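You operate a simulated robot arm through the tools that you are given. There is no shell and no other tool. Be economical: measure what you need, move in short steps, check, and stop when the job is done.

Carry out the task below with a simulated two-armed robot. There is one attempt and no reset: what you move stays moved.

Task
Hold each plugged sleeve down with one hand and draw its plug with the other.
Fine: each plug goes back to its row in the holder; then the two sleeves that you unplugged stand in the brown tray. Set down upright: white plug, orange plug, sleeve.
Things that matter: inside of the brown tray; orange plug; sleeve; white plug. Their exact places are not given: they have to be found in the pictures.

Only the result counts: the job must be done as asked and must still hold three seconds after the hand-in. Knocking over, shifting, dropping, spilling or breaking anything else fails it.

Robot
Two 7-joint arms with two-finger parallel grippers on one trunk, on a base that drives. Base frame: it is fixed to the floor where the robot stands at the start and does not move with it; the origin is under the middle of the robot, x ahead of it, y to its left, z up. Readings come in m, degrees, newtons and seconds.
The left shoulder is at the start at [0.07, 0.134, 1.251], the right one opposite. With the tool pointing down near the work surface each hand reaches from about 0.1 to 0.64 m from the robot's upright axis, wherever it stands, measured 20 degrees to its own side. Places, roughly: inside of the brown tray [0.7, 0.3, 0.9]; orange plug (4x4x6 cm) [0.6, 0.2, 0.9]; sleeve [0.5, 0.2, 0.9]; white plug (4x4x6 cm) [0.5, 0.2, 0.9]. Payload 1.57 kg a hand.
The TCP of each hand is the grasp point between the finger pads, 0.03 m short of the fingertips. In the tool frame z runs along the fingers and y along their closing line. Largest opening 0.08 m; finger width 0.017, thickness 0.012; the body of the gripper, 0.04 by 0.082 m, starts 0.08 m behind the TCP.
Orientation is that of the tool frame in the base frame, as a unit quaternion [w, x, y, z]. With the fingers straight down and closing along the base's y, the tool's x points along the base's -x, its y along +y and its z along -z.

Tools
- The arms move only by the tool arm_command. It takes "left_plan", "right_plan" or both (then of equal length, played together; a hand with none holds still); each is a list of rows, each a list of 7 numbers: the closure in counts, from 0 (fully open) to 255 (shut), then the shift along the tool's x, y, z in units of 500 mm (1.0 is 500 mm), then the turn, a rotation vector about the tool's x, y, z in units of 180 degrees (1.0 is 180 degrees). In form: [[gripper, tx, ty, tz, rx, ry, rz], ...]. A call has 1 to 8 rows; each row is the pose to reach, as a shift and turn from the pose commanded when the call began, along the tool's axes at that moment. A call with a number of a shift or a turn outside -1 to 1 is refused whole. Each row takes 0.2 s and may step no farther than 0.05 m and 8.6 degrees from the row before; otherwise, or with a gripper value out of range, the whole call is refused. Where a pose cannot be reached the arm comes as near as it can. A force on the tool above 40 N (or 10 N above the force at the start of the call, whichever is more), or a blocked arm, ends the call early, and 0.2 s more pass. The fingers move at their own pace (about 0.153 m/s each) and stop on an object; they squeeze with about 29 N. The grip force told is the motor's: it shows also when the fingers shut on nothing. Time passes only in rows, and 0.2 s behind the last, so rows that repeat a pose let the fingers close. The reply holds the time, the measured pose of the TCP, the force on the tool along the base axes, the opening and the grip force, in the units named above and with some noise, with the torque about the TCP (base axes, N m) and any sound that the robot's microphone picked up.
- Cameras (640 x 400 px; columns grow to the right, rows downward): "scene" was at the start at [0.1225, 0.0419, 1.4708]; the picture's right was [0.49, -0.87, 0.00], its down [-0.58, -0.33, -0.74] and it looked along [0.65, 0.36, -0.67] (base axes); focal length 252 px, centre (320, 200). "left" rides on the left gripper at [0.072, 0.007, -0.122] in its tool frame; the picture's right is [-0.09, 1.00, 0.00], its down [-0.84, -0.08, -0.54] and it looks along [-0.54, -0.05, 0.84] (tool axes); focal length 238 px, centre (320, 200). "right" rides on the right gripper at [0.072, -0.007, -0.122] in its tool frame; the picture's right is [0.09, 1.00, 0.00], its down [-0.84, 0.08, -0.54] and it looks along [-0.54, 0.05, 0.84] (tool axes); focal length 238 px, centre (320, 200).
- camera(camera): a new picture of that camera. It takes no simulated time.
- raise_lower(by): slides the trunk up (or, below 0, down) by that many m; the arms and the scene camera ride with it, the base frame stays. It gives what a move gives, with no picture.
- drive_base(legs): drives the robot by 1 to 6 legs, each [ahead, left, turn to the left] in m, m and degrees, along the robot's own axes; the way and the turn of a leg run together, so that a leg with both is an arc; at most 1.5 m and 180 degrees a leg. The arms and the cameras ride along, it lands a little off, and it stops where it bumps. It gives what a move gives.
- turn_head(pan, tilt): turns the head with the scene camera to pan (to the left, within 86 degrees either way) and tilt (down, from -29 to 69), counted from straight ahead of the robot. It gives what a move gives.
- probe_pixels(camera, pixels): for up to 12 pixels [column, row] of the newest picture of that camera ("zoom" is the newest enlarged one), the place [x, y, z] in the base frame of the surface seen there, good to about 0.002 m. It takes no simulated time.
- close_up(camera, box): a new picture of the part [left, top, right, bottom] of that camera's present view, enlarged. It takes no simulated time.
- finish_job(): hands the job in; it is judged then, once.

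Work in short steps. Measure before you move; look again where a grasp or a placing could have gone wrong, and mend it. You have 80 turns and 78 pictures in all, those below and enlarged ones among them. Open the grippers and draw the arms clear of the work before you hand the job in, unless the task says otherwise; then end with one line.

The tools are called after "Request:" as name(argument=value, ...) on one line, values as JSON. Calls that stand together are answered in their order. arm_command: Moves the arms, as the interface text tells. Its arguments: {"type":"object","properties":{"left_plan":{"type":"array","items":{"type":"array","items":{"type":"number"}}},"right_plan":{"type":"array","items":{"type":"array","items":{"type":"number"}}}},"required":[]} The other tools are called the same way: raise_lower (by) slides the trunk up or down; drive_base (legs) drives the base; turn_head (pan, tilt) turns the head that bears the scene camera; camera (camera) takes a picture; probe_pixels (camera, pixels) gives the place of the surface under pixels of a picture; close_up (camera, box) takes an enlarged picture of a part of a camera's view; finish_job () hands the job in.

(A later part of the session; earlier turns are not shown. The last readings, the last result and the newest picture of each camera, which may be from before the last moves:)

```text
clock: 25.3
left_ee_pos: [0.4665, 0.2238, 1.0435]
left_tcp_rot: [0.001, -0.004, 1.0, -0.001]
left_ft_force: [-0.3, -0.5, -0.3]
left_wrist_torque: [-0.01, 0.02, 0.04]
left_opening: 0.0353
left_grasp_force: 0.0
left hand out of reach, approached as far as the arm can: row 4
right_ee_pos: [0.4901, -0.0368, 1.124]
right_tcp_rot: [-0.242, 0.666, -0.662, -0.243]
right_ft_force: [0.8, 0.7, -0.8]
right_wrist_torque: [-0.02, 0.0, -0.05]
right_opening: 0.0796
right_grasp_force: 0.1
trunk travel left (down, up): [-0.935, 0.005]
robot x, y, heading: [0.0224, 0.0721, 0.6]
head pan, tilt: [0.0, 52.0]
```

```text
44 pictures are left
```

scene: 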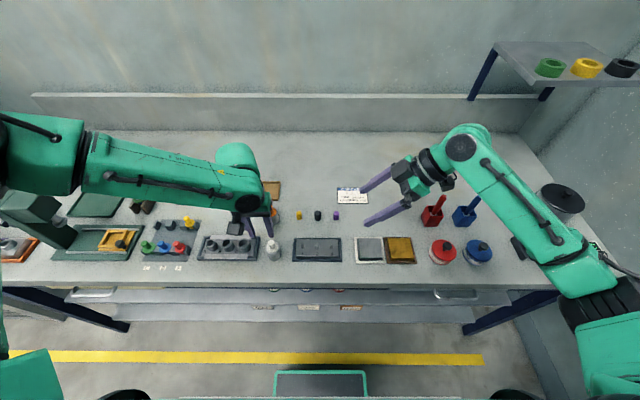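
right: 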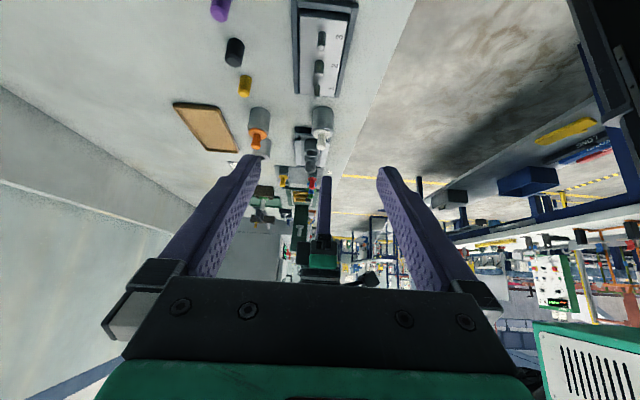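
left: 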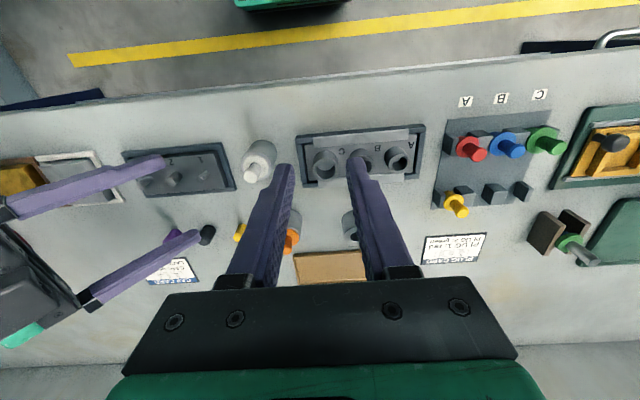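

The elbows stay far out, so a hand coming tilted from its own side suits these arms. I will have both hands tilted: right from the right (holder), left from the left by 25° (puller). First I lift and reorient the left hand.

Request:
arm_command(left_plan=[[143, 0, 0.02, -0.03, 0.0099, -0.0099, 0.0447], [143, 0, 0.05, -0.06, 0.0198, -0.0198, 0.0894], [143, 0, 0.08, -0.09, 0.0297, -0.0297, 0.134], [143, 0, 0.11, -0.12, 0.0396, -0.0396, 0.1787], [143, 0, 0.14, -0.12, 0.0495, -0.0495, 0.2234], [143, 0, 0.14, -0.12, 0.0594, -0.0594, 0.268], [143, 0, 0.14, -0.12, 0.0693, -0.0693, 0.3127], [143, 0, 0.14, -0.12, 0.0792, -0.0792, 0.3574]])

Request:
arm_command(left_plan=[[143, 0, 0, 0, 0.0099, -0.0099, 0.0447], [143, 0, 0, 0, 0.0198, -0.0198, 0.0894], [143, 0, 0, 0, 0.0297, -0.0297, 0.134]])

Request:
drive_base(legs=[[0, 0.105, -0.5]])

Request:
camera(camera="scene")

```text
clock: 27.1
left_ee_pos: [0.4668, 0.2936, 1.1064]
left_tcp_rot: [0.118, 0.527, 0.833, -0.117]
left_ft_force: [-0.3, -0.2, -0.4]
left_wrist_torque: [-0.01, 0.01, 0.04]
left_opening: 0.0351
left_grasp_force: 0.1
right_ee_pos: [0.4902, -0.0346, 1.1243]
right_tcp_rot: [-0.242, 0.666, -0.662, -0.243]
right_ft_force: [0.5, 0.1, -0.9]
right_wrist_torque: [-0.02, -0.02, -0.02]
right_opening: 0.08
right_grasp_force: 0.0
trunk travel left (down, up): [-0.935, 0.005]
robot x, y, heading: [0.021, 0.0757, 0.3]
head pan, tilt: [0.0, 52.0]
```

```text
clock: 27.9
left_ee_pos: [0.4666, 0.2934, 1.1059]
left_tcp_rot: [0.154, 0.688, 0.692, -0.153]
left_ft_force: [1.0, -0.3, -0.6]
left_wrist_torque: [-0.01, 0.01, -0.04]
left_opening: 0.0349
left_grasp_force: 0.1
right_ee_pos: [0.4912, -0.0365, 1.1248]
right_tcp_rot: [-0.241, 0.667, -0.662, -0.243]
right_ft_force: [-0.3, 0.3, -0.2]
right_wrist_torque: [-0.01, -0.04, 0.0]
right_opening: 0.0801
right_grasp_force: 0.0
trunk travel left (down, up): [-0.935, 0.005]
robot x, y, heading: [0.0226, 0.0773, 0.4]
head pan, tilt: [0.0, 52.0]
```

```text
clock: 29.1
left_ee_pos: [0.4676, 0.3906, 1.1065]
left_tcp_rot: [0.152, 0.691, 0.69, -0.152]
left_ft_force: [-0.1, 0.0, -0.6]
left_wrist_torque: [0.01, 0.03, 0.01]
left_opening: 0.035
left_grasp_force: 0.1
right_ee_pos: [0.4892, 0.0588, 1.1232]
right_tcp_rot: [0.244, -0.664, 0.664, 0.243]
right_ft_force: [0.0, -0.5, 0.0]
right_wrist_torque: [0.02, -0.03, 0.03]
right_opening: 0.0798
right_grasp_force: 0.0
trunk travel left (down, up): [-0.935, 0.005]
robot x, y, heading: [0.0227, 0.183, -0.1]
head pan, tilt: [0.0, 52.0]
```

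```text
43 pictures are left
```

scene: 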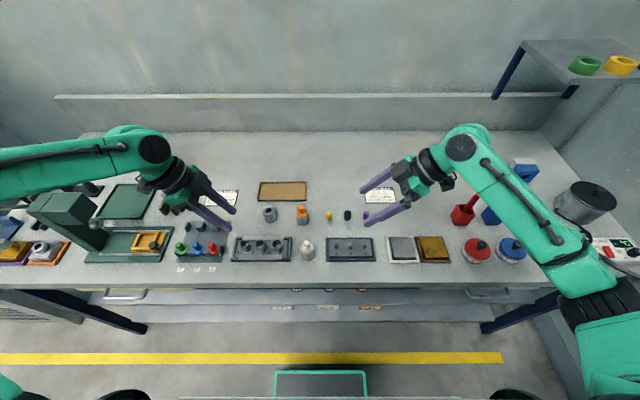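

Now both arms are symmetric and free. I move the left hand to 0.10 m short of the white knob, and the right hand (tilt raised to 50°) to its pre-grip place.

Request:
arm_command(left_plan=[[143, -0.047, 0.006, 0.048, 0, 0, 0], [143, -0.094, 0.013, 0.097, 0, 0, 0], [143, -0.14, 0.02, 0.146, 0, 0, 0], [143, -0.187, 0.026, 0.194, 0, 0, 0]], right_plan=[[0, 0.02, 0.005, 0.069, 0, -0.014, 0], [0, 0.04, 0.01, 0.138, 0, -0.028, 0], [0, 0.06, 0.014, 0.206, 0, -0.042, 0], [0, 0.08, 0.019, 0.275, 0, -0.0556, 0]])

Request:
camera(camera="left")

Request:
camera(camera="right")

```text
clock: 30.1
left_ee_pos: [0.4818, 0.2672, 1.0581]
left_tcp_rot: [0.153, 0.691, 0.69, -0.154]
left_ft_force: [0.8, 0.1, 0.6]
left_wrist_torque: [0.01, 0.02, 0.01]
left_opening: 0.0348
left_grasp_force: 0.1
right_ee_pos: [0.4811, 0.1242, 0.9914]
right_tcp_rot: [0.299, -0.64, 0.641, 0.299]
right_ft_force: [0.7, 0.4, -0.3]
right_wrist_torque: [0.03, 0.02, 0.01]
right_opening: 0.0799
right_grasp_force: 0.1
trunk travel left (down, up): [-0.935, 0.005]
robot x, y, heading: [0.0229, 0.1831, -0.1]
head pan, tilt: [0.0, 52.0]
```

```text
42 pictures are left
```

left: 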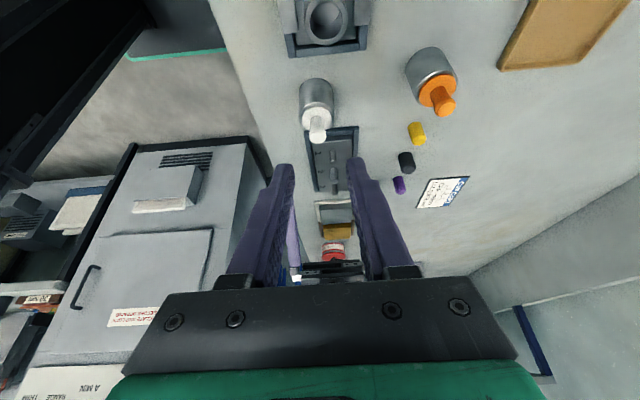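

```text
41 pictures are left
```

right: 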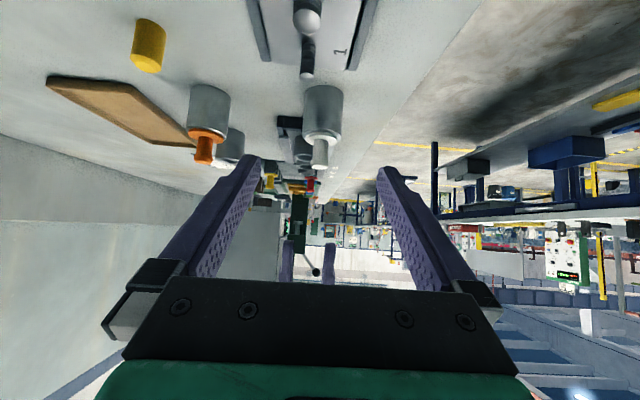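

Both are in place. I advance the right hand around the white sleeve and close.

Request:
arm_command(right_plan=[[0, 0.002, 0.001, 0.06, 0, 0, 0], [0, 0.004, 0.002, 0.12, 0, 0, 0], [0, 0.007, 0.003, 0.18, 0, 0, 0], [0, 0.009, 0.003, 0.227, 0, 0, 0], [110, 0.009, 0.003, 0.227, 0, 0, 0], [255, 0.009, 0.003, 0.227, 0, 0, 0], [255, 0.009, 0.003, 0.227, 0, 0, 0], [255, 0.009, 0.003, 0.227, 0, 0, 0]])

Request:
camera(camera="left")

Request:
close_up(camera="scene", box=[240, 170, 400, 280])

```text
clock: 31.9
left_ee_pos: [0.4807, 0.2696, 1.0575]
left_tcp_rot: [0.153, 0.691, 0.69, -0.153]
left_ft_force: [0.2, 0.7, -0.1]
left_wrist_torque: [-0.01, 0.0, -0.02]
left_opening: 0.0351
left_grasp_force: 0.0
right_ee_pos: [0.4756, 0.2079, 0.9163]
right_tcp_rot: [0.299, -0.64, 0.642, 0.298]
right_ft_force: [0.0, -0.8, 1.0]
right_wrist_torque: [0.06, 0.04, 0.02]
right_opening: 0.0434
right_grasp_force: 28.6
trunk travel left (down, up): [-0.935, 0.005]
robot x, y, heading: [0.0246, 0.1789, -0.3]
head pan, tilt: [0.0, 52.0]
```

```text
40 pictures are left
```

left: 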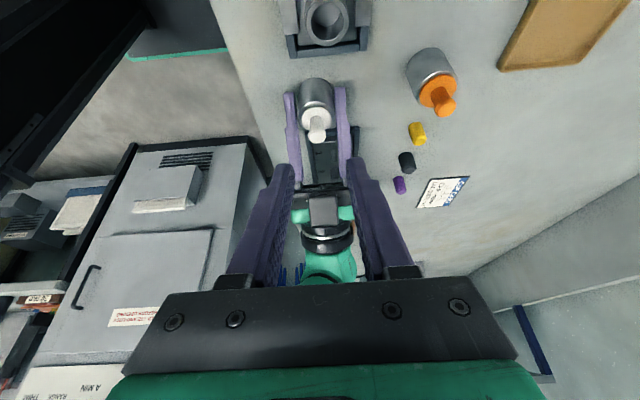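

```text
3.64 times, centred on (320, 225) of scene
```

zoom: 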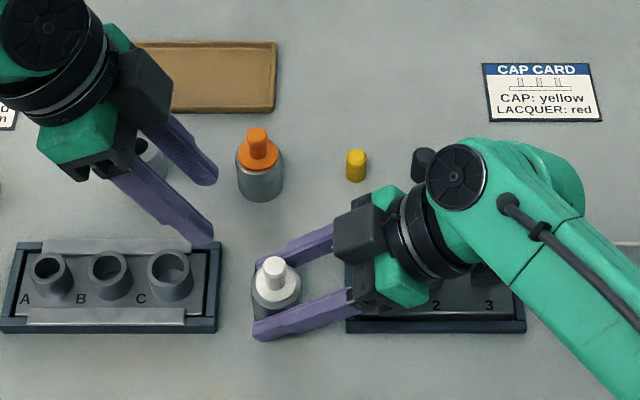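

The sleeve is gripped. I probe the knob's exact position from this zoom (knob top at (274,264)) and in the left picture.

Request:
probe_pixels(camera="zoom", pixels=[[274, 265], [265, 265], [283, 265], [275, 290], [258, 295], [295, 290]])

Request:
probe_pixels(camera="left", pixels=[[318, 135], [310, 135], [325, 135], [316, 118], [304, 122], [330, 118]])

```text
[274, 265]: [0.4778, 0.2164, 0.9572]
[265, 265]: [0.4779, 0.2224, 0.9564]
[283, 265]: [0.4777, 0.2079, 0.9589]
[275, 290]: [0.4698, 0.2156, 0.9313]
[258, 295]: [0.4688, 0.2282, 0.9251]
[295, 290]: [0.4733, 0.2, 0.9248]
```

```text
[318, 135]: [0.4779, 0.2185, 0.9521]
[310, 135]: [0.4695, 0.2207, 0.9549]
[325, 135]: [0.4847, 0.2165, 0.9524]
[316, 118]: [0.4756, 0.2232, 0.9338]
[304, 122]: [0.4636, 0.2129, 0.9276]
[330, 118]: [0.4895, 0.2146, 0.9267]
```

Knob centre ≈ (0.477,0.2155), top 0.955. I lower the left hand along its fingers onto the knob, still open, and check.

Request:
arm_command(left_plan=[[143, 0, -0.003, 0.06, 0, 0, 0], [143, 0, -0.007, 0.12, 0, 0, 0], [143, 0, -0.007, 0.17, 0, 0, 0], [143, 0, -0.007, 0.2, 0, 0, 0]])

Request:
camera(camera="left")

Request:
close_up(camera="scene", box=[240, 190, 360, 280])

```text
clock: 32.9
left_ee_pos: [0.4477, 0.2633, 1.0256]
left_tcp_rot: [0.152, 0.691, 0.69, -0.154]
left_ft_force: [0.2, 0.3, 0.0]
left_wrist_torque: [-0.01, -0.01, 0.02]
left_opening: 0.0353
left_grasp_force: 0.0
left hand out of reach, approached as far as the arm can: row 1, 2, 3, 4
right_ee_pos: [0.4766, 0.2084, 0.9158]
right_tcp_rot: [0.3, -0.64, 0.641, 0.299]
right_ft_force: [0.3, -0.2, -0.5]
right_wrist_torque: [0.0, -0.02, -0.03]
right_opening: 0.0446
right_grasp_force: 29.1
trunk travel left (down, up): [-0.935, 0.005]
robot x, y, heading: [0.0231, 0.1831, -0.2]
head pan, tilt: [0.0, 52.0]
```

```text
38 pictures are left
```

left: 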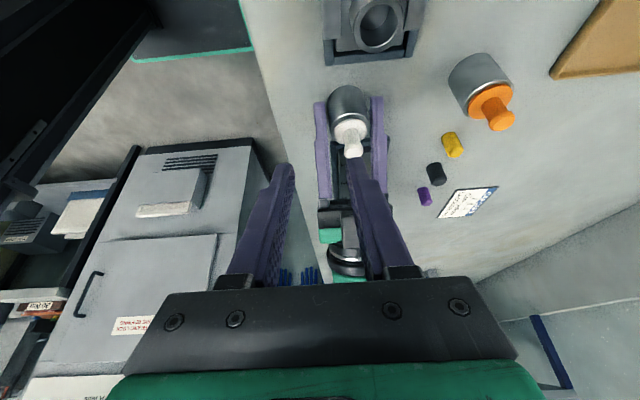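

```text
4.44 times, centred on (300, 235) of scene
```

zoom: 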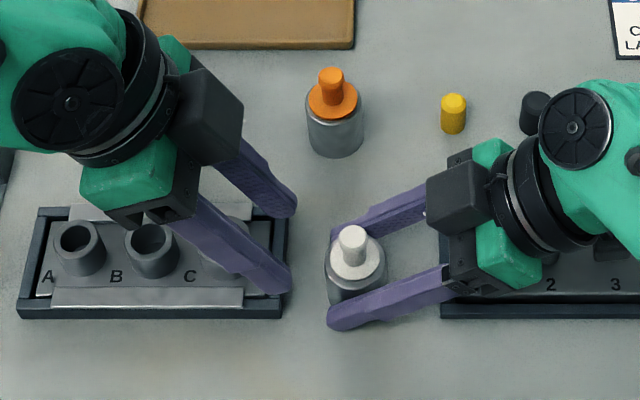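

The left wrist again lacks bend; the right hand works at 40–50° tilt, so I tilt the left to 45° too and set it 0.08 m back from the knob.

Request:
arm_command(left_plan=[[143, 0.015, 0.02, 0, 0, -0.037, 0], [143, 0.03, 0.04, 0, 0, -0.074, 0], [143, 0.046, 0.058, 0, 0, -0.111, 0]])

Request:
arm_command(left_plan=[[143, 0, 0, 0.05, 0, 0, 0], [143, 0, 0, 0.08, 0, 0, 0]])

```text
clock: 33.7
left_ee_pos: [0.4484, 0.2947, 1.0559]
left_tcp_rot: [0.273, 0.654, 0.652, -0.27]
left_ft_force: [-0.4, 0.2, 0.6]
left_wrist_torque: [0.02, 0.0, 0.01]
left_opening: 0.0353
left_grasp_force: 0.1
left hand out of reach, approached as far as the arm can: row 1, 2, 3
right_ee_pos: [0.4759, 0.2094, 0.9155]
right_tcp_rot: [0.299, -0.64, 0.642, 0.297]
right_ft_force: [-0.2, 0.4, 0.0]
right_wrist_torque: [-0.08, 0.01, -0.03]
right_opening: 0.0446
right_grasp_force: 29.0
trunk travel left (down, up): [-0.935, 0.005]
robot x, y, heading: [0.0259, 0.1839, -0.3]
head pan, tilt: [0.0, 52.0]
```

```text
clock: 34.3
left_ee_pos: [0.4376, 0.2679, 1.0533]
left_tcp_rot: [0.271, 0.654, 0.653, -0.269]
left_ft_force: [-0.4, 0.3, 0.3]
left_wrist_torque: [0.04, -0.01, 0.03]
left_opening: 0.0351
left_grasp_force: 0.1
left hand out of reach, approached as far as the arm can: row 1, 2
right_ee_pos: [0.4771, 0.2076, 0.9148]
right_tcp_rot: [0.3, -0.64, 0.641, 0.299]
right_ft_force: [-0.4, -0.9, -0.2]
right_wrist_torque: [-0.01, 0.01, 0.0]
right_opening: 0.0448
right_grasp_force: 29.2
trunk travel left (down, up): [-0.935, 0.005]
robot x, y, heading: [0.0241, 0.1822, -0.3]
head pan, tilt: [0.0, 52.0]
```

The left arm seems stuck in an awkward elbow posture unlike the right one. I turn the head to look at the left elbow.

Request:
turn_head(pan=50, tilt=35)

Request:
camera(camera="scene")

Request:
turn_head(pan=-50, tilt=35)

Request:
camera(camera="scene")

```text
clock: 35.5
left_ee_pos: [0.4378, 0.2666, 1.0517]
left_tcp_rot: [0.27, 0.654, 0.653, -0.27]
left_ft_force: [0.4, 0.6, 0.3]
left_wrist_torque: [-0.01, 0.0, 0.0]
left_opening: 0.0353
left_grasp_force: 0.0
right_ee_pos: [0.477, 0.2076, 0.9154]
right_tcp_rot: [0.298, -0.641, 0.641, 0.299]
right_ft_force: [0.4, -0.1, 0.7]
right_wrist_torque: [0.0, 0.0, 0.0]
right_opening: 0.045
right_grasp_force: 28.6
trunk travel left (down, up): [-0.935, 0.005]
robot x, y, heading: [0.0232, 0.1785, 0.1]
head pan, tilt: [50.0, 35.0]
```

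```text
36 pictures are left
```

scene: 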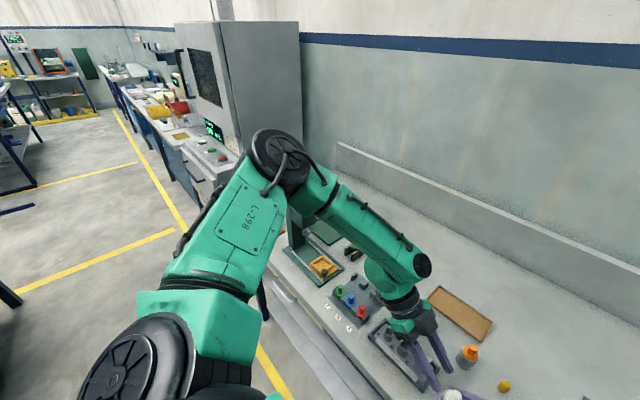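

```text
clock: 37.2
left_ee_pos: [0.4376, 0.2674, 1.0538]
left_tcp_rot: [0.271, 0.654, 0.653, -0.27]
left_ft_force: [-0.8, -0.7, -0.3]
left_wrist_torque: [0.04, 0.01, -0.01]
left_opening: 0.0351
left_grasp_force: 0.0
right_ee_pos: [0.478, 0.2082, 0.9153]
right_tcp_rot: [0.299, -0.641, 0.641, 0.299]
right_ft_force: [-0.1, 0.2, -0.1]
right_wrist_torque: [-0.01, -0.02, -0.02]
right_opening: 0.0443
right_grasp_force: 28.4
trunk travel left (down, up): [-0.935, 0.005]
robot x, y, heading: [0.0231, 0.1801, 0.1]
head pan, tilt: [-50.0, 35.0]
```

```text
35 pictures are left
```

scene: 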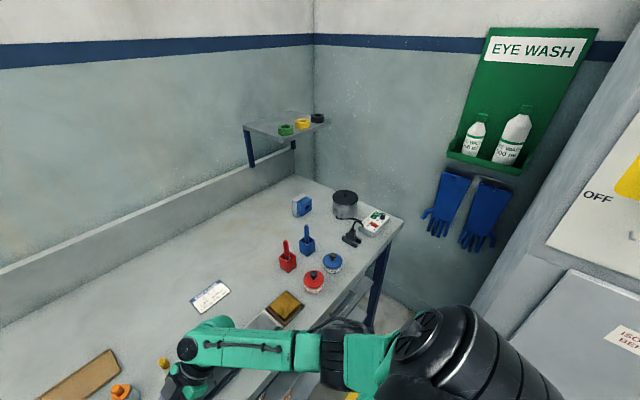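

The left elbow stands high and out. I move the left hand outward and forward (0.55,0.40) and lower it there to z 0.98, to see whether it can get low further out and then slide in.

Request:
arm_command(left_plan=[[143, 0.045, 0.056, -0.05, 0, 0, 0], [143, 0.09, 0.112, -0.1, 0, 0, 0], [143, 0.135, 0.168, -0.15, 0, 0, 0], [143, 0.178, 0.225, -0.198, 0, 0, 0], [143, 0.235, 0.225, -0.141, 0, 0, 0], [143, 0.291, 0.225, -0.085, 0, 0, 0]])

```text
clock: 38.6
left_ee_pos: [0.4793, 0.3972, 1.0711]
left_tcp_rot: [0.271, 0.654, 0.653, -0.27]
left_ft_force: [0.2, -0.5, -0.3]
left_wrist_torque: [-0.03, -0.02, -0.01]
left_opening: 0.035
left_grasp_force: 0.0
left hand out of reach, approached as far as the arm can: row 1, 2, 3, 4, 5, 6
right_ee_pos: [0.4773, 0.2085, 0.9154]
right_tcp_rot: [0.3, -0.64, 0.641, 0.299]
right_ft_force: [0.3, 1.3, 0.0]
right_wrist_torque: [0.02, 0.0, -0.02]
right_opening: 0.0445
right_grasp_force: 28.8
trunk travel left (down, up): [-0.935, 0.005]
robot x, y, heading: [0.0249, 0.1809, -0.1]
head pan, tilt: [-50.0, 35.0]
```

Even there it stays stuck, so the elbow branch must be undone. I retrace the left arm up and out toward its initial posture, untilting and unyawing on the way.

Request:
arm_command(left_plan=[[143, -0.019, -0.027, -0.066, -0.0163, 0.0163, -0.0393], [143, -0.038, -0.053, -0.132, -0.0326, 0.0326, -0.0786], [143, -0.057, -0.08, -0.198, -0.0489, 0.0489, -0.1179], [143, -0.075, -0.107, -0.264, -0.0651, 0.0651, -0.1572], [143, -0.094, -0.133, -0.33, -0.0814, 0.0814, -0.1965], [143, -0.113, -0.16, -0.396, -0.0977, 0.0977, -0.2358]])

Request:
arm_command(left_plan=[[143, 0, 0, 0, -0.0163, 0.0163, -0.0393], [143, 0, 0, 0, -0.0326, 0.0326, -0.0786], [143, 0, 0, 0, -0.0489, 0.0489, -0.1179], [143, 0, 0, 0, -0.0651, 0.0651, -0.1572], [143, 0, 0, 0, -0.0814, 0.0814, -0.1965], [143, 0, 0, 0, -0.0977, 0.0977, -0.2358]])

```text
clock: 40.0
left_ee_pos: [0.3967, 0.4941, 1.2538]
left_tcp_rot: [0.148, 0.359, 0.91, -0.149]
left_ft_force: [0.0, 0.0, 0.6]
left_wrist_torque: [0.0, 0.02, 0.0]
left_opening: 0.0351
left_grasp_force: 0.0
right_ee_pos: [0.4767, 0.2068, 0.9162]
right_tcp_rot: [0.3, -0.64, 0.642, 0.299]
right_ft_force: [-0.6, 0.1, -0.2]
right_wrist_torque: [-0.04, -0.02, 0.03]
right_opening: 0.0442
right_grasp_force: 29.0
trunk travel left (down, up): [-0.935, 0.005]
robot x, y, heading: [0.0249, 0.1797, -0.1]
head pan, tilt: [-50.0, 35.0]
```

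```text
clock: 41.4
left_ee_pos: [0.3949, 0.493, 1.2525]
left_tcp_rot: [-0.001, 0.0, 1.0, 0.001]
left_ft_force: [0.6, -0.7, 0.0]
left_wrist_torque: [-0.01, 0.04, -0.01]
left_opening: 0.0354
left_grasp_force: 0.0
right_ee_pos: [0.477, 0.2068, 0.915]
right_tcp_rot: [0.299, -0.64, 0.641, 0.299]
right_ft_force: [-1.0, 0.1, -0.8]
right_wrist_torque: [0.01, -0.01, 0.06]
right_opening: 0.0444
right_grasp_force: 28.8
trunk travel left (down, up): [-0.935, 0.005]
robot x, y, heading: [0.0283, 0.1797, -0.3]
head pan, tilt: [-50.0, 35.0]
```

Now vertical at (0.395,0.493,1.25). I test going forward to (0.55,0.40) first and then straight down to z 1.0.

Request:
arm_command(left_plan=[[143, -0.078, -0.046, 0.025, 0, 0, 0], [143, -0.155, -0.093, 0.05, 0, 0, 0], [143, -0.233, -0.14, 0.075, 0, 0, 0], [143, -0.31, -0.186, 0.1, 0, 0, 0], [143, -0.31, -0.186, 0.2, 0, 0, 0], [143, -0.31, -0.186, 0.3, 0, 0, 0], [143, -0.31, -0.186, 0.4, 0, 0, 0], [143, -0.31, -0.186, 0.5, 0, 0, 0]])

```text
clock: 43.2
left_ee_pos: [0.5151, 0.4127, 1.029]
left_tcp_rot: [0.0, 0.002, 1.0, -0.001]
left_ft_force: [0.2, -0.6, -0.5]
left_wrist_torque: [0.0, 0.02, 0.03]
left_opening: 0.0351
left_grasp_force: 0.1
left hand out of reach, approached as far as the arm can: row 7, 8
right_ee_pos: [0.4759, 0.2069, 0.915]
right_tcp_rot: [0.299, -0.64, 0.642, 0.298]
right_ft_force: [-0.6, -1.2, -0.2]
right_wrist_torque: [-0.01, 0.02, 0.0]
right_opening: 0.0445
right_grasp_force: 28.6
trunk travel left (down, up): [-0.935, 0.005]
robot x, y, heading: [0.0242, 0.1834, -0.1]
head pan, tilt: [-50.0, 35.0]
```

Lowering fails at about 0.33 m below the shoulder here, so the raised trunk was the wrong way. I release the sleeve, lift both hands high, and then lower the trunk.

Request:
arm_command(left_plan=[[143, 0, 0, -0.08, 0, 0, 0], [143, 0, 0, -0.16, 0, 0, 0], [143, 0, 0, -0.24, 0, 0, 0], [143, 0, 0, -0.32, 0, 0, 0], [143, 0, 0, -0.4, 0, 0, 0], [143, 0, 0, -0.48, 0, 0, 0], [143, 0, 0, -0.56, 0, 0, 0], [143, 0, 0, -0.64, 0, 0, 0]], right_plan=[[0, 0, 0, 0, 0, 0, 0], [0, 0, 0, 0, 0, 0, 0], [0, 0, 0, -0.06, 0, 0, 0], [0, 0, 0, -0.15, 0, 0, 0], [0, 0, 0, -0.24, 0, 0, 0], [0, -0.07, 0, -0.3, 0, 0, 0], [0, -0.14, 0, -0.36, 0, 0, 0], [0, -0.21, 0, -0.42, 0, 0, 0]])

Request:
arm_command(right_plan=[[0, -0.07, 0, -0.06, 0, 0, 0], [0, -0.14, 0, -0.12, 0, 0, 0], [0, -0.21, 0, -0.18, 0, 0, 0], [0, -0.28, 0, -0.24, 0, 0, 0]])

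Request:
raise_lower(by=-0.24)

Request:
turn_head(pan=0, tilt=45)

Request:
camera(camera="scene")

```text
clock: 45.0
left_ee_pos: [0.5181, 0.4055, 1.3527]
left_tcp_rot: [0.0, 0.002, 1.0, 0.0]
left_ft_force: [0.3, -0.9, 0.4]
left_wrist_torque: [-0.01, -0.03, 0.01]
left_opening: 0.0352
left_grasp_force: 0.0
right_ee_pos: [0.4744, 0.1095, 1.1332]
right_tcp_rot: [-0.299, 0.641, -0.641, -0.298]
right_ft_force: [-0.3, 0.4, 0.3]
right_wrist_torque: [0.0, 0.02, -0.04]
right_opening: 0.0804
right_grasp_force: 0.1
trunk travel left (down, up): [-0.935, 0.005]
robot x, y, heading: [0.0235, 0.1779, -0.2]
head pan, tilt: [-50.0, 35.0]
```

```text
clock: 46.0
left_ee_pos: [0.5192, 0.4071, 1.3503]
left_tcp_rot: [0.0, 0.001, 1.0, 0.001]
left_ft_force: [-0.8, 0.4, 0.7]
left_wrist_torque: [-0.03, -0.01, -0.01]
left_opening: 0.0351
left_grasp_force: 0.1
right_ee_pos: [0.48, 0.1091, 1.3181]
right_tcp_rot: [0.298, -0.64, 0.642, 0.298]
right_ft_force: [-0.5, -0.4, -0.2]
right_wrist_torque: [0.01, -0.02, 0.01]
right_opening: 0.0797
right_grasp_force: 0.1
trunk travel left (down, up): [-0.935, 0.005]
robot x, y, heading: [0.0235, 0.1834, 0.1]
head pan, tilt: [-50.0, 35.0]
```

```text
clock: 48.5
left_ee_pos: [0.5196, 0.4057, 1.1106]
left_tcp_rot: [0.0, 0.002, 1.0, 0.0]
left_ft_force: [0.2, 0.5, -0.2]
left_wrist_torque: [0.01, 0.0, -0.01]
left_opening: 0.0351
left_grasp_force: 0.1
right_ee_pos: [0.4788, 0.1086, 1.0768]
right_tcp_rot: [0.299, -0.64, 0.642, 0.299]
right_ft_force: [-0.2, 0.2, 0.3]
right_wrist_torque: [0.0, 0.0, 0.0]
right_opening: 0.08
right_grasp_force: 0.1
trunk travel left (down, up): [-0.695, 0.245]
robot x, y, heading: [0.0227, 0.1799, 0.0]
head pan, tilt: [-50.0, 35.0]
```

```text
clock: 49.7
left_ee_pos: [0.5192, 0.406, 1.1117]
left_tcp_rot: [0.0, 0.003, 1.0, 0.0]
left_ft_force: [0.6, 0.4, 0.2]
left_wrist_torque: [0.01, 0.02, 0.04]
left_opening: 0.035
left_grasp_force: 0.0
right_ee_pos: [0.4795, 0.1075, 1.0769]
right_tcp_rot: [0.299, -0.64, 0.642, 0.298]
right_ft_force: [0.5, -0.1, 0.9]
right_wrist_torque: [0.03, -0.02, -0.02]
right_opening: 0.0799
right_grasp_force: 0.1
trunk travel left (down, up): [-0.695, 0.245]
robot x, y, heading: [0.0271, 0.1833, -0.1]
head pan, tilt: [0.0, 45.0]
```

```text
34 pictures are left
```

scene: 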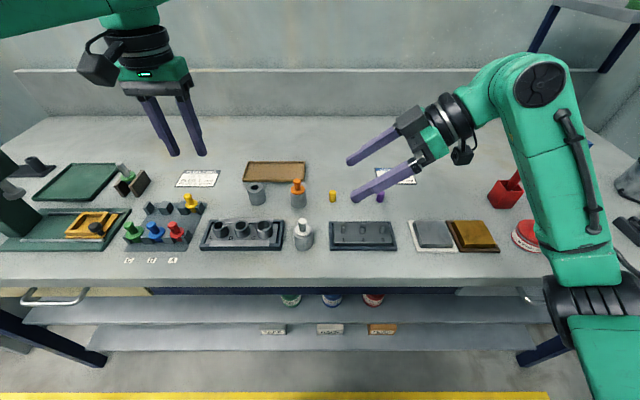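

The white sleeve still stands. With shoulders now near z 1.12, I test the left hand going over the white knob, vertical, at z 1.0.

Request:
arm_command(left_plan=[[143, 0.017, -0.076, 0.045, 0, 0, 0], [143, 0.034, -0.152, 0.09, 0, 0, 0], [143, 0.05, -0.229, 0.134, 0, 0, 0], [143, 0.067, -0.305, 0.178, 0, 0, 0], [143, 0.084, -0.381, 0.223, 0, 0, 0]])

```text
clock: 50.9
left_ee_pos: [0.457, 0.2404, 1.0002]
left_tcp_rot: [0.001, 0.001, 1.0, -0.002]
left_ft_force: [-0.3, 0.5, 0.8]
left_wrist_torque: [-0.01, -0.01, -0.01]
left_opening: 0.035
left_grasp_force: 0.0
left hand out of reach, approached as far as the arm can: row 4, 5
right_ee_pos: [0.4782, 0.1081, 1.0782]
right_tcp_rot: [0.298, -0.641, 0.641, 0.299]
right_ft_force: [-0.2, 0.4, -0.2]
right_wrist_torque: [-0.03, 0.02, -0.04]
right_opening: 0.08
right_grasp_force: 0.2
trunk travel left (down, up): [-0.695, 0.245]
robot x, y, heading: [0.0235, 0.1817, 0.1]
head pan, tilt: [0.0, 45.0]
```

Much closer now: lower is better. I raise both hands, lower the trunk another 0.2 m, and shift the base 0.06 m to the right.

Request:
arm_command(left_plan=[[143, 0, 0.02, -0.1, 0, 0, 0], [143, 0, 0.04, -0.19, 0, 0, 0], [143, 0, 0.06, -0.28, 0, 0, 0], [143, 0, 0.08, -0.37, 0, 0, 0], [143, 0, 0.1, -0.46, 0, 0, 0]], right_plan=[[0, -0.061, 0, -0.051, 0, 0, 0], [0, -0.122, 0, -0.103, 0, 0, 0], [0, -0.184, 0, -0.154, 0, 0, 0], [0, -0.245, 0, -0.206, 0, 0, 0], [0, -0.306, 0, -0.257, 0, 0, 0]])

Request:
raise_lower(by=-0.2)

Request:
drive_base(legs=[[0, -0.06, 0]])

```text
refused: row 1 steps farther than a row can; nothing moved
```

```text
clock: 51.8
left_ee_pos: [0.4586, 0.24, 0.9573]
left_tcp_rot: [0.01, 0.003, 1.0, -0.006]
left_ft_force: [-1.4, 1.6, 12.9]
left_wrist_torque: [-0.2, -0.05, -0.05]
left_opening: 0.0329
left_grasp_force: 0.0
right_ee_pos: [0.4772, 0.1089, 1.0272]
right_tcp_rot: [-0.299, 0.641, -0.641, -0.298]
right_ft_force: [1.4, -0.2, -0.5]
right_wrist_torque: [-0.01, 0.01, 0.01]
right_opening: 0.0801
right_grasp_force: 0.2
trunk travel left (down, up): [-0.644, 0.296]
robot x, y, heading: [0.0259, 0.183, -0.3]
head pan, tilt: [0.0, 45.0]
stopped: the force on the tool passed its limit (the readings are from after the stop); the commanded pose is now the measured one
```

```text
clock: 52.8
left_ee_pos: [0.458, 0.1804, 0.9545]
left_tcp_rot: [0.008, 0.003, 1.0, -0.005]
left_ft_force: [-0.4, 0.8, 0.3]
left_wrist_torque: [-0.02, -0.02, -0.01]
left_opening: 0.0351
left_grasp_force: 0.0
right_ee_pos: [0.4779, 0.049, 1.0274]
right_tcp_rot: [0.299, -0.64, 0.642, 0.298]
right_ft_force: [0.3, -0.2, -0.1]
right_wrist_torque: [0.01, -0.02, -0.02]
right_opening: 0.0799
right_grasp_force: 0.1
trunk travel left (down, up): [-0.644, 0.296]
robot x, y, heading: [0.0234, 0.1217, -0.5]
head pan, tilt: [0.0, 45.0]
```

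The refused raise let the left hand touch something and then slide with the base. I must look at once at what happened.

Request:
camera(camera="scene")

Request:
close_up(camera="scene", box=[230, 170, 410, 290])

Request:
camera(camera="right")

```text
33 pictures are left
```

scene: 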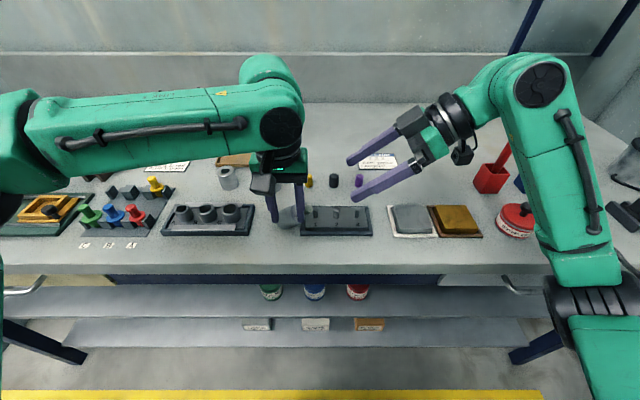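

```text
3.33 times, centred on (320, 230) of scene
```

zoom: 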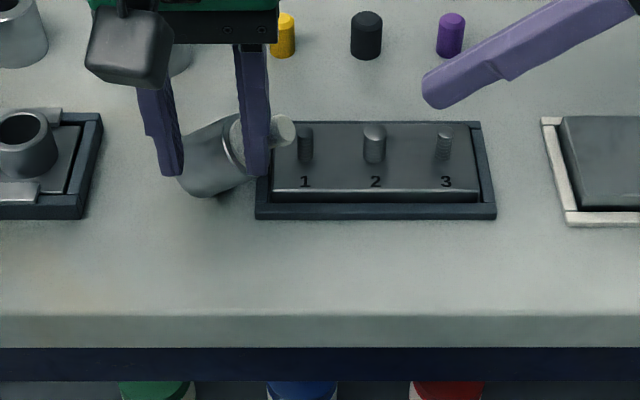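

```text
31 pictures are left
```

right: 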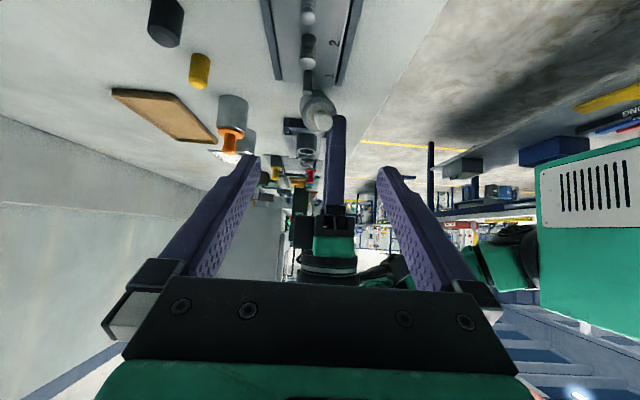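

The white sleeve has tipped and leans with its knob on the 1-2-3 holder, plug still in. I lift the left hand straight up carefully and check.

Request:
arm_command(left_plan=[[143, 0.01, 0, -0.03, 0, 0, 0], [143, 0.02, 0, -0.06, 0, 0, 0], [143, 0.02, 0, -0.12, 0, 0, 0], [143, 0.02, 0, -0.2, 0, 0, 0]])

Request:
close_up(camera="scene", box=[230, 170, 410, 290])

```text
clock: 53.8
left_ee_pos: [0.4496, 0.1966, 1.0591]
left_tcp_rot: [0.007, 0.003, 1.0, -0.005]
left_ft_force: [-0.5, 0.6, 0.3]
left_wrist_torque: [-0.03, 0.0, -0.03]
left_opening: 0.0351
left_grasp_force: 0.2
left hand out of reach, approached as far as the arm can: row 4
right_ee_pos: [0.4785, 0.0477, 1.0286]
right_tcp_rot: [-0.3, 0.641, -0.641, -0.299]
right_ft_force: [-1.6, -0.5, 0.9]
right_wrist_torque: [-0.03, 0.02, -0.02]
right_opening: 0.0801
right_grasp_force: 0.0
trunk travel left (down, up): [-0.644, 0.296]
robot x, y, heading: [0.0226, 0.1197, -0.1]
head pan, tilt: [0.0, 45.0]
```

```text
3.33 times, centred on (320, 230) of scene
```

zoom: 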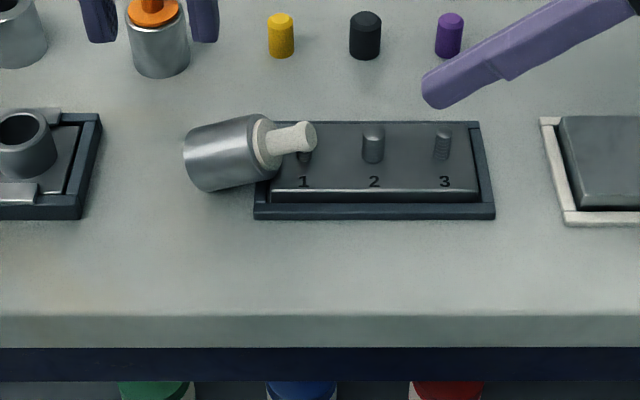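

The white sleeve lies on its side, plug in, rim on the holder frame. It can be righted: the right hand (tilt 50°) can grip it, lift, and rotate to vertical, and it will settle upright. I probe its position.

Request:
probe_pixels(camera="zoom", pixels=[[190, 135], [190, 165], [220, 125], [225, 150], [230, 175], [255, 120], [265, 165], [290, 137], [312, 137], [262, 150], [305, 165], [200, 185]])

Request:
arm_command(left_plan=[[143, 0, 0.06, -0.05, 0, 0, 0], [143, -0.02, 0.12, -0.1, 0, 0, 0], [143, -0.04, 0.18, -0.16, 0, 0, 0], [143, -0.06, 0.24, -0.22, 0, 0, 0], [143, -0.08, 0.3, -0.28, 0, 0, 0]])

Request:
camera(camera="left")

```text
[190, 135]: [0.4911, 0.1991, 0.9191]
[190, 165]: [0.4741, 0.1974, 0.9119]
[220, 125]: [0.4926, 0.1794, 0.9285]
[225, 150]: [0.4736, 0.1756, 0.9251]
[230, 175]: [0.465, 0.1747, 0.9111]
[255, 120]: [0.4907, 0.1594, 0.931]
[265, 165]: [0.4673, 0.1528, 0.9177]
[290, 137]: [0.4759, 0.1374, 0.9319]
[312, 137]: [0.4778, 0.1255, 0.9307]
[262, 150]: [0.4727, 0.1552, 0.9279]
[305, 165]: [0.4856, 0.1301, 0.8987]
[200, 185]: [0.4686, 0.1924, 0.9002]
```

```text
clock: 55.0
left_ee_pos: [0.4747, 0.3521, 1.1838]
left_tcp_rot: [0.008, 0.002, 1.0, -0.005]
left_ft_force: [0.1, -0.8, 0.5]
left_wrist_torque: [-0.02, 0.0, 0.02]
left_opening: 0.0352
left_grasp_force: 0.1
left hand out of reach, approached as far as the arm can: row 5
right_ee_pos: [0.4786, 0.048, 1.0277]
right_tcp_rot: [0.3, -0.64, 0.641, 0.298]
right_ft_force: [-0.7, -0.1, -1.1]
right_wrist_torque: [0.01, -0.02, -0.01]
right_opening: 0.0801
right_grasp_force: 0.0
trunk travel left (down, up): [-0.644, 0.296]
robot x, y, heading: [0.0243, 0.1214, -0.1]
head pan, tilt: [0.0, 45.0]
```

```text
29 pictures are left
```

left: 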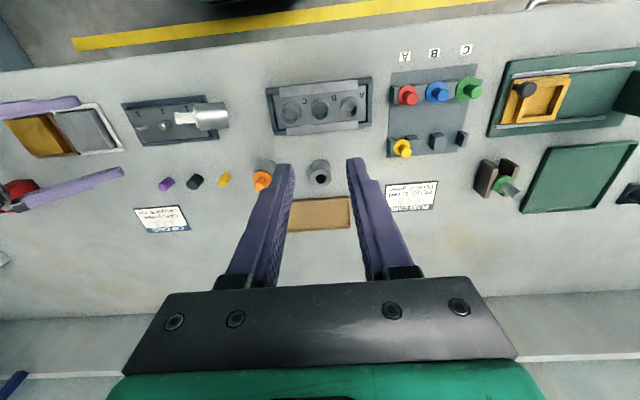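

The lying sleeve's centre is about (0.479,0.179,0.907), right on the right hand's finger line. I advance the right hand 0.175 m along its fingers and close on the sleeve.

Request:
arm_command(right_plan=[[0, 0.002, 0, 0.08, 0, 0, 0], [0, 0.004, 0, 0.16, 0, 0, 0], [0, 0.006, 0, 0.24, 0, 0, 0], [0, 0.008, 0, 0.31, 0, 0, 0], [0, 0.008, 0, 0.348, 0, 0, 0], [120, 0.008, 0, 0.348, 0, 0, 0], [255, 0.008, 0, 0.348, 0, 0, 0], [255, 0.008, 0, 0.348, 0, 0, 0]])

Request:
close_up(camera="scene", box=[230, 170, 410, 290])

```text
clock: 56.8
left_ee_pos: [0.4767, 0.3519, 1.1816]
left_tcp_rot: [0.009, 0.002, 1.0, -0.005]
left_ft_force: [-0.2, 0.2, 0.0]
left_wrist_torque: [0.02, 0.02, 0.01]
left_opening: 0.035
left_grasp_force: 0.0
right_ee_pos: [0.4812, 0.1828, 0.913]
right_tcp_rot: [0.3, -0.64, 0.641, 0.299]
right_ft_force: [-1.5, 4.9, 2.2]
right_wrist_torque: [-0.04, 0.07, -0.09]
right_opening: 0.0462
right_grasp_force: 29.2
trunk travel left (down, up): [-0.644, 0.296]
robot x, y, heading: [0.0213, 0.1211, -0.1]
head pan, tilt: [0.0, 45.0]
```

```text
3.33 times, centred on (320, 230) of scene
```

zoom: 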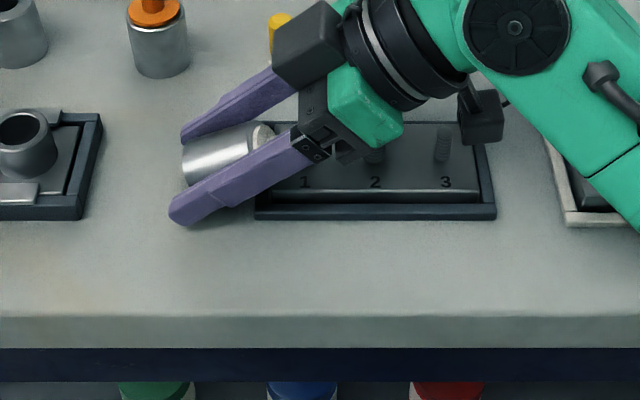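

The sleeve is firmly gripped. I lift it about 0.12 m and rotate the hand to vertical, which brings the sleeve nearly upright.

Request:
arm_command(right_plan=[[255, -0.046, 0, -0.038, 0, 0, 0], [255, -0.092, 0, -0.077, 0, 0, 0], [255, -0.138, 0, -0.115, 0, 0.046, 0], [255, -0.184, 0, -0.154, 0, 0.092, 0], [255, -0.195, 0, -0.142, 0, 0.138, 0], [255, -0.205, 0, -0.13, 0, 0.184, 0], [255, -0.214, 0, -0.119, 0, 0.231, 0], [255, -0.222, 0, -0.108, 0, 0.278, 0]])

Request:
camera(camera="scene")

```text
clock: 58.5
left_ee_pos: [0.4776, 0.3527, 1.1825]
left_tcp_rot: [0.008, 0.003, 1.0, -0.005]
left_ft_force: [-0.6, 0.8, 0.6]
left_wrist_torque: [-0.01, 0.0, -0.01]
left_opening: 0.0351
left_grasp_force: 0.1
right_ee_pos: [0.4806, 0.2095, 1.0304]
right_tcp_rot: [0.0, -0.707, 0.707, -0.001]
right_ft_force: [-0.1, -0.1, -3.2]
right_wrist_torque: [0.02, 0.0, -0.01]
right_opening: 0.0399
right_grasp_force: 29.3
trunk travel left (down, up): [-0.644, 0.296]
robot x, y, heading: [0.025, 0.1222, 0.0]
head pan, tilt: [0.0, 45.0]
```

```text
27 pictures are left
```

scene: 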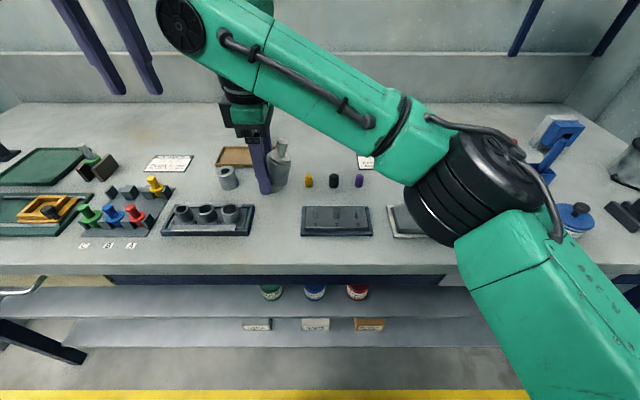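

The sleeve hangs almost upright in the vertical right hand. I zoom for a detailed look at its tilt.

Request:
close_up(camera="scene", box=[220, 110, 320, 210])

Request:
probe_pixels(camera="zoom", pixels=[[363, 190], [370, 300], [340, 320], [395, 310], [390, 180], [345, 290]])

Request:
camera(camera="right")

```text
4.00 times, centred on (270, 160) of scene
```

zoom: 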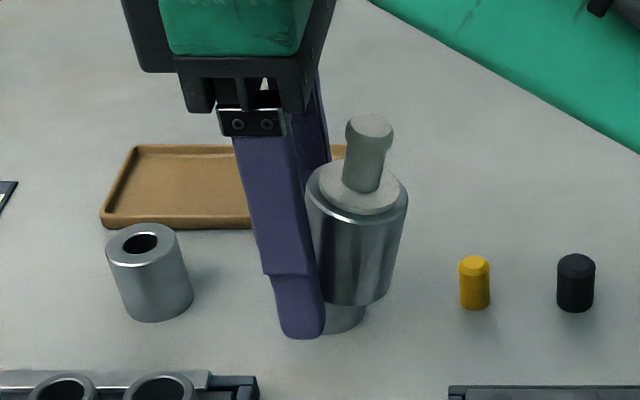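

```text
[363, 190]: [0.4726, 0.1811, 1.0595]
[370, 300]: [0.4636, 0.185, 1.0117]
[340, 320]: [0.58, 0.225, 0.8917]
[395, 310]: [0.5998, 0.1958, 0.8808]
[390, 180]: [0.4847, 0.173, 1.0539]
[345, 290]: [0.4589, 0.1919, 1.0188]
```

```text
25 pictures are left
```

right: 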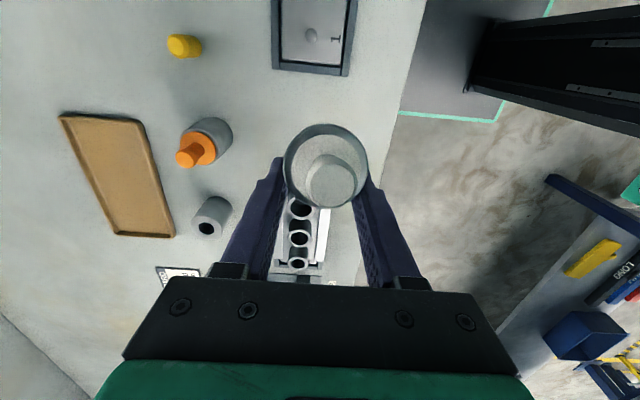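

The sleeve hangs off-centre in the pads, leaning only ~10°. I shift 0.03 m left of the 1-2-3 holder, lower until the fingertips nearly reach the table, and release so it settles upright.

Request:
arm_command(right_plan=[[255, -0.03, 0, 0.04, 0, 0, 0], [255, -0.06, 0, 0.1, 0, 0, 0], [255, -0.06, 0, 0.17, 0, 0, 0], [255, -0.06, 0, 0.21, 0, 0, 0], [255, -0.06, 0, 0.23, 0, 0, 0]])

Request:
close_up(camera="scene", box=[210, 130, 330, 240])

```text
clock: 59.8
left_ee_pos: [0.4772, 0.3509, 1.1818]
left_tcp_rot: [0.008, 0.003, 1.0, -0.006]
left_ft_force: [-0.5, 0.5, 0.7]
left_wrist_torque: [-0.01, 0.03, 0.02]
left_opening: 0.035
left_grasp_force: 0.0
right_ee_pos: [0.4785, 0.2381, 0.9147]
right_tcp_rot: [0.0, -0.706, 0.708, -0.001]
right_ft_force: [-0.5, 0.5, -2.8]
right_wrist_torque: [0.07, 0.05, -0.01]
right_opening: 0.0397
right_grasp_force: 28.6
trunk travel left (down, up): [-0.644, 0.296]
robot x, y, heading: [0.023, 0.1228, -0.2]
head pan, tilt: [0.0, 45.0]
```

```text
3.64 times, centred on (270, 185) of scene
```

zoom: 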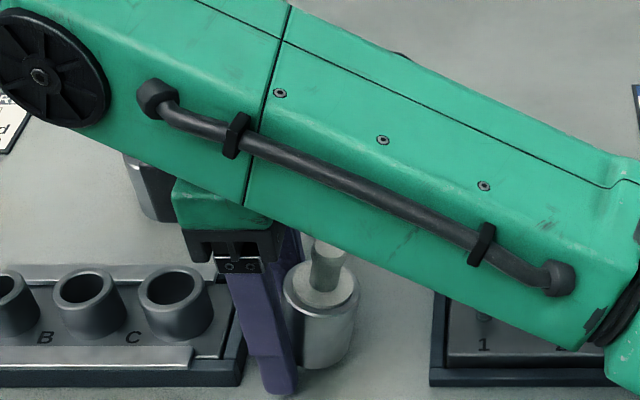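

The sleeve is just above the table, between the two holders. I release and look.

Request:
arm_command(right_plan=[[60, 0, 0, 0, 0, 0, 0], [0, 0, 0, 0, 0, 0, 0], [0, 0, 0, 0, 0, 0, 0]])

Request:
close_up(camera="scene", box=[210, 130, 330, 240])

```text
clock: 60.5
left_ee_pos: [0.4781, 0.352, 1.1813]
left_tcp_rot: [0.008, 0.002, 1.0, -0.004]
left_ft_force: [0.4, -0.3, -0.1]
left_wrist_torque: [0.0, -0.04, 0.03]
left_opening: 0.0353
left_grasp_force: 0.1
right_ee_pos: [0.4778, 0.2377, 0.9174]
right_tcp_rot: [0.0, -0.707, 0.708, 0.0]
right_ft_force: [-0.7, -0.1, 0.6]
right_wrist_torque: [0.0, 0.0, 0.02]
right_opening: 0.0799
right_grasp_force: 0.2
trunk travel left (down, up): [-0.644, 0.296]
robot x, y, heading: [0.0252, 0.1241, -0.0]
head pan, tilt: [0.0, 45.0]
```

```text
3.64 times, centred on (270, 185) of scene
```

zoom: 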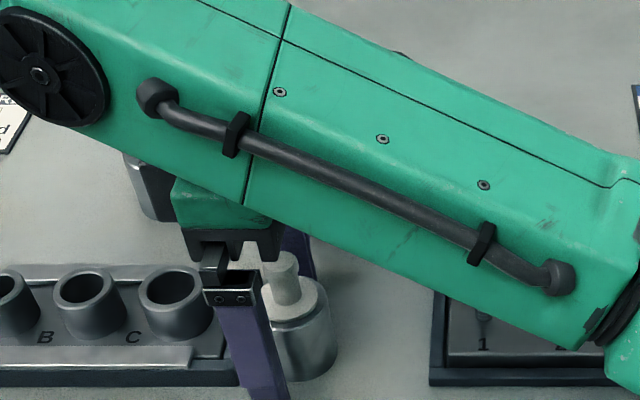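

The white sleeve stands upright again with its plug. I bring the right hand up and back to its tilted waiting place on the right.

Request:
arm_command(right_plan=[[0, 0, 0, -0.09, 0, 0, 0], [0, 0, 0, -0.18, 0, 0, 0], [0, 0.037, 0, -0.22, 0, -0.046, 0], [0, 0.075, 0, -0.26, 0, -0.092, 0], [0, 0.112, 0, -0.3, 0, -0.138, 0], [0, 0.149, 0, -0.34, 0, -0.184, 0], [0, 0.187, 0, -0.38, 0, -0.231, 0], [0, 0.224, 0, -0.426, 0, -0.278, 0]])

```text
clock: 62.4
left_ee_pos: [0.4771, 0.3495, 1.1821]
left_tcp_rot: [0.008, 0.003, 1.0, -0.005]
left_ft_force: [0.4, 0.5, 0.8]
left_wrist_torque: [0.01, 0.0, 0.03]
left_opening: 0.035
left_grasp_force: 0.1
right_ee_pos: [0.4782, 0.1261, 1.1309]
right_tcp_rot: [0.301, -0.64, 0.641, 0.299]
right_ft_force: [-0.6, 0.5, -0.2]
right_wrist_torque: [0.03, 0.02, -0.03]
right_opening: 0.08
right_grasp_force: 0.0
trunk travel left (down, up): [-0.644, 0.296]
robot x, y, heading: [0.0225, 0.1212, -0.1]
head pan, tilt: [0.0, 45.0]
```

Both hands are high enough (left 1.18, right 1.13), so I lower the trunk 0.14 m and look.

Request:
raise_lower(by=-0.14)

Request:
camera(camera="scene")

```text
clock: 64.0
left_ee_pos: [0.478, 0.3503, 1.042]
left_tcp_rot: [0.008, 0.002, 1.0, -0.004]
left_ft_force: [0.3, -0.1, -0.6]
left_wrist_torque: [0.01, 0.01, 0.0]
left_opening: 0.035
left_grasp_force: 0.0
right_ee_pos: [0.4779, 0.128, 0.9909]
right_tcp_rot: [0.299, -0.64, 0.641, 0.299]
right_ft_force: [-1.2, 0.3, 0.1]
right_wrist_torque: [-0.02, -0.01, -0.03]
right_opening: 0.0799
right_grasp_force: 0.1
trunk travel left (down, up): [-0.504, 0.436]
robot x, y, heading: [0.0198, 0.1205, 0.0]
head pan, tilt: [0.0, 45.0]
```

```text
22 pictures are left
```

scene: 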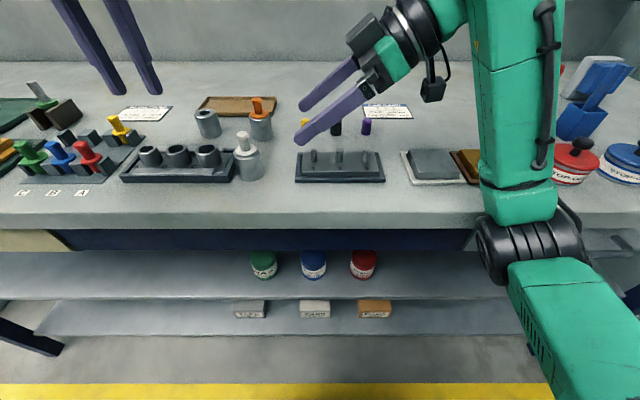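

I probe the white knob at (243,134), its flange and the sleeve body, plus the orange one at (257,98).

Request:
probe_pixels(camera="scene", pixels=[[243, 133], [239, 137], [248, 137], [246, 150], [249, 170], [236, 165], [262, 165], [257, 99], [261, 130]])

Request:
arm_command(left_plan=[[143, 0, -0.08, 0, 0, 0, 0], [143, 0, -0.16, 0, 0, 0, 0], [143, 0, -0.22, 0.02, 0, 0, 0]])

```text
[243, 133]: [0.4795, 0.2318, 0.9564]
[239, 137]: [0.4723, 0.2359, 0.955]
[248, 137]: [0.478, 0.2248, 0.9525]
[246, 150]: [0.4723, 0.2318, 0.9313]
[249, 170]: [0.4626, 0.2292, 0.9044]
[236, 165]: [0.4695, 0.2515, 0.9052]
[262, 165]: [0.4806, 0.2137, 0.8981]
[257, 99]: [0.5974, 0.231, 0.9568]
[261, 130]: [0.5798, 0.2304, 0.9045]
```

```text
clock: 64.8
left_ee_pos: [0.456, 0.2574, 1.0161]
left_tcp_rot: [0.008, 0.002, 1.0, -0.005]
left_ft_force: [-0.3, 0.6, -0.4]
left_wrist_torque: [0.01, 0.05, -0.02]
left_opening: 0.0351
left_grasp_force: 0.0
left hand out of reach, approached as far as the arm can: row 1, 2, 3
right_ee_pos: [0.4781, 0.1271, 0.9902]
right_tcp_rot: [0.299, -0.64, 0.642, 0.299]
right_ft_force: [-1.6, -0.3, -0.1]
right_wrist_torque: [0.01, -0.03, -0.03]
right_opening: 0.0801
right_grasp_force: 0.1
trunk travel left (down, up): [-0.504, 0.436]
robot x, y, heading: [0.0186, 0.1213, -0.1]
head pan, tilt: [0.0, 45.0]
```

The left arm got furthest inward when its hand was about 0.12 m below the shoulder. So I raise the trunk back 0.14 m, step 0.02 m ahead and 0.01 left, and retry reaching the knob at (0.479,0.231).

Request:
raise_lower(by=0.14)

Request:
drive_base(legs=[[0.02, 0.01, 0]])

```text
clock: 66.5
left_ee_pos: [0.4555, 0.2584, 1.1564]
left_tcp_rot: [0.008, 0.003, 1.0, -0.005]
left_ft_force: [0.9, 0.1, -0.9]
left_wrist_torque: [0.01, 0.03, 0.02]
left_opening: 0.0352
left_grasp_force: 0.1
right_ee_pos: [0.4778, 0.1278, 1.1298]
right_tcp_rot: [0.299, -0.64, 0.641, 0.299]
right_ft_force: [0.0, -0.4, -0.1]
right_wrist_torque: [0.03, 0.0, 0.02]
right_opening: 0.0799
right_grasp_force: 0.0
trunk travel left (down, up): [-0.644, 0.296]
robot x, y, heading: [0.0219, 0.12, -0.2]
head pan, tilt: [0.0, 45.0]
```

```text
clock: 67.3
left_ee_pos: [0.4727, 0.2663, 1.1585]
left_tcp_rot: [0.011, 0.002, 1.0, -0.005]
left_ft_force: [0.4, 0.2, 0.0]
left_wrist_torque: [0.0, -0.03, 0.04]
left_opening: 0.035
left_grasp_force: 0.1
right_ee_pos: [0.4943, 0.1359, 1.132]
right_tcp_rot: [0.301, -0.64, 0.641, 0.298]
right_ft_force: [-0.2, -0.4, -0.2]
right_wrist_torque: [0.03, -0.02, -0.03]
right_opening: 0.0799
right_grasp_force: 0.1
trunk travel left (down, up): [-0.644, 0.296]
robot x, y, heading: [0.0438, 0.1303, -0.2]
head pan, tilt: [0.0, 45.0]
```

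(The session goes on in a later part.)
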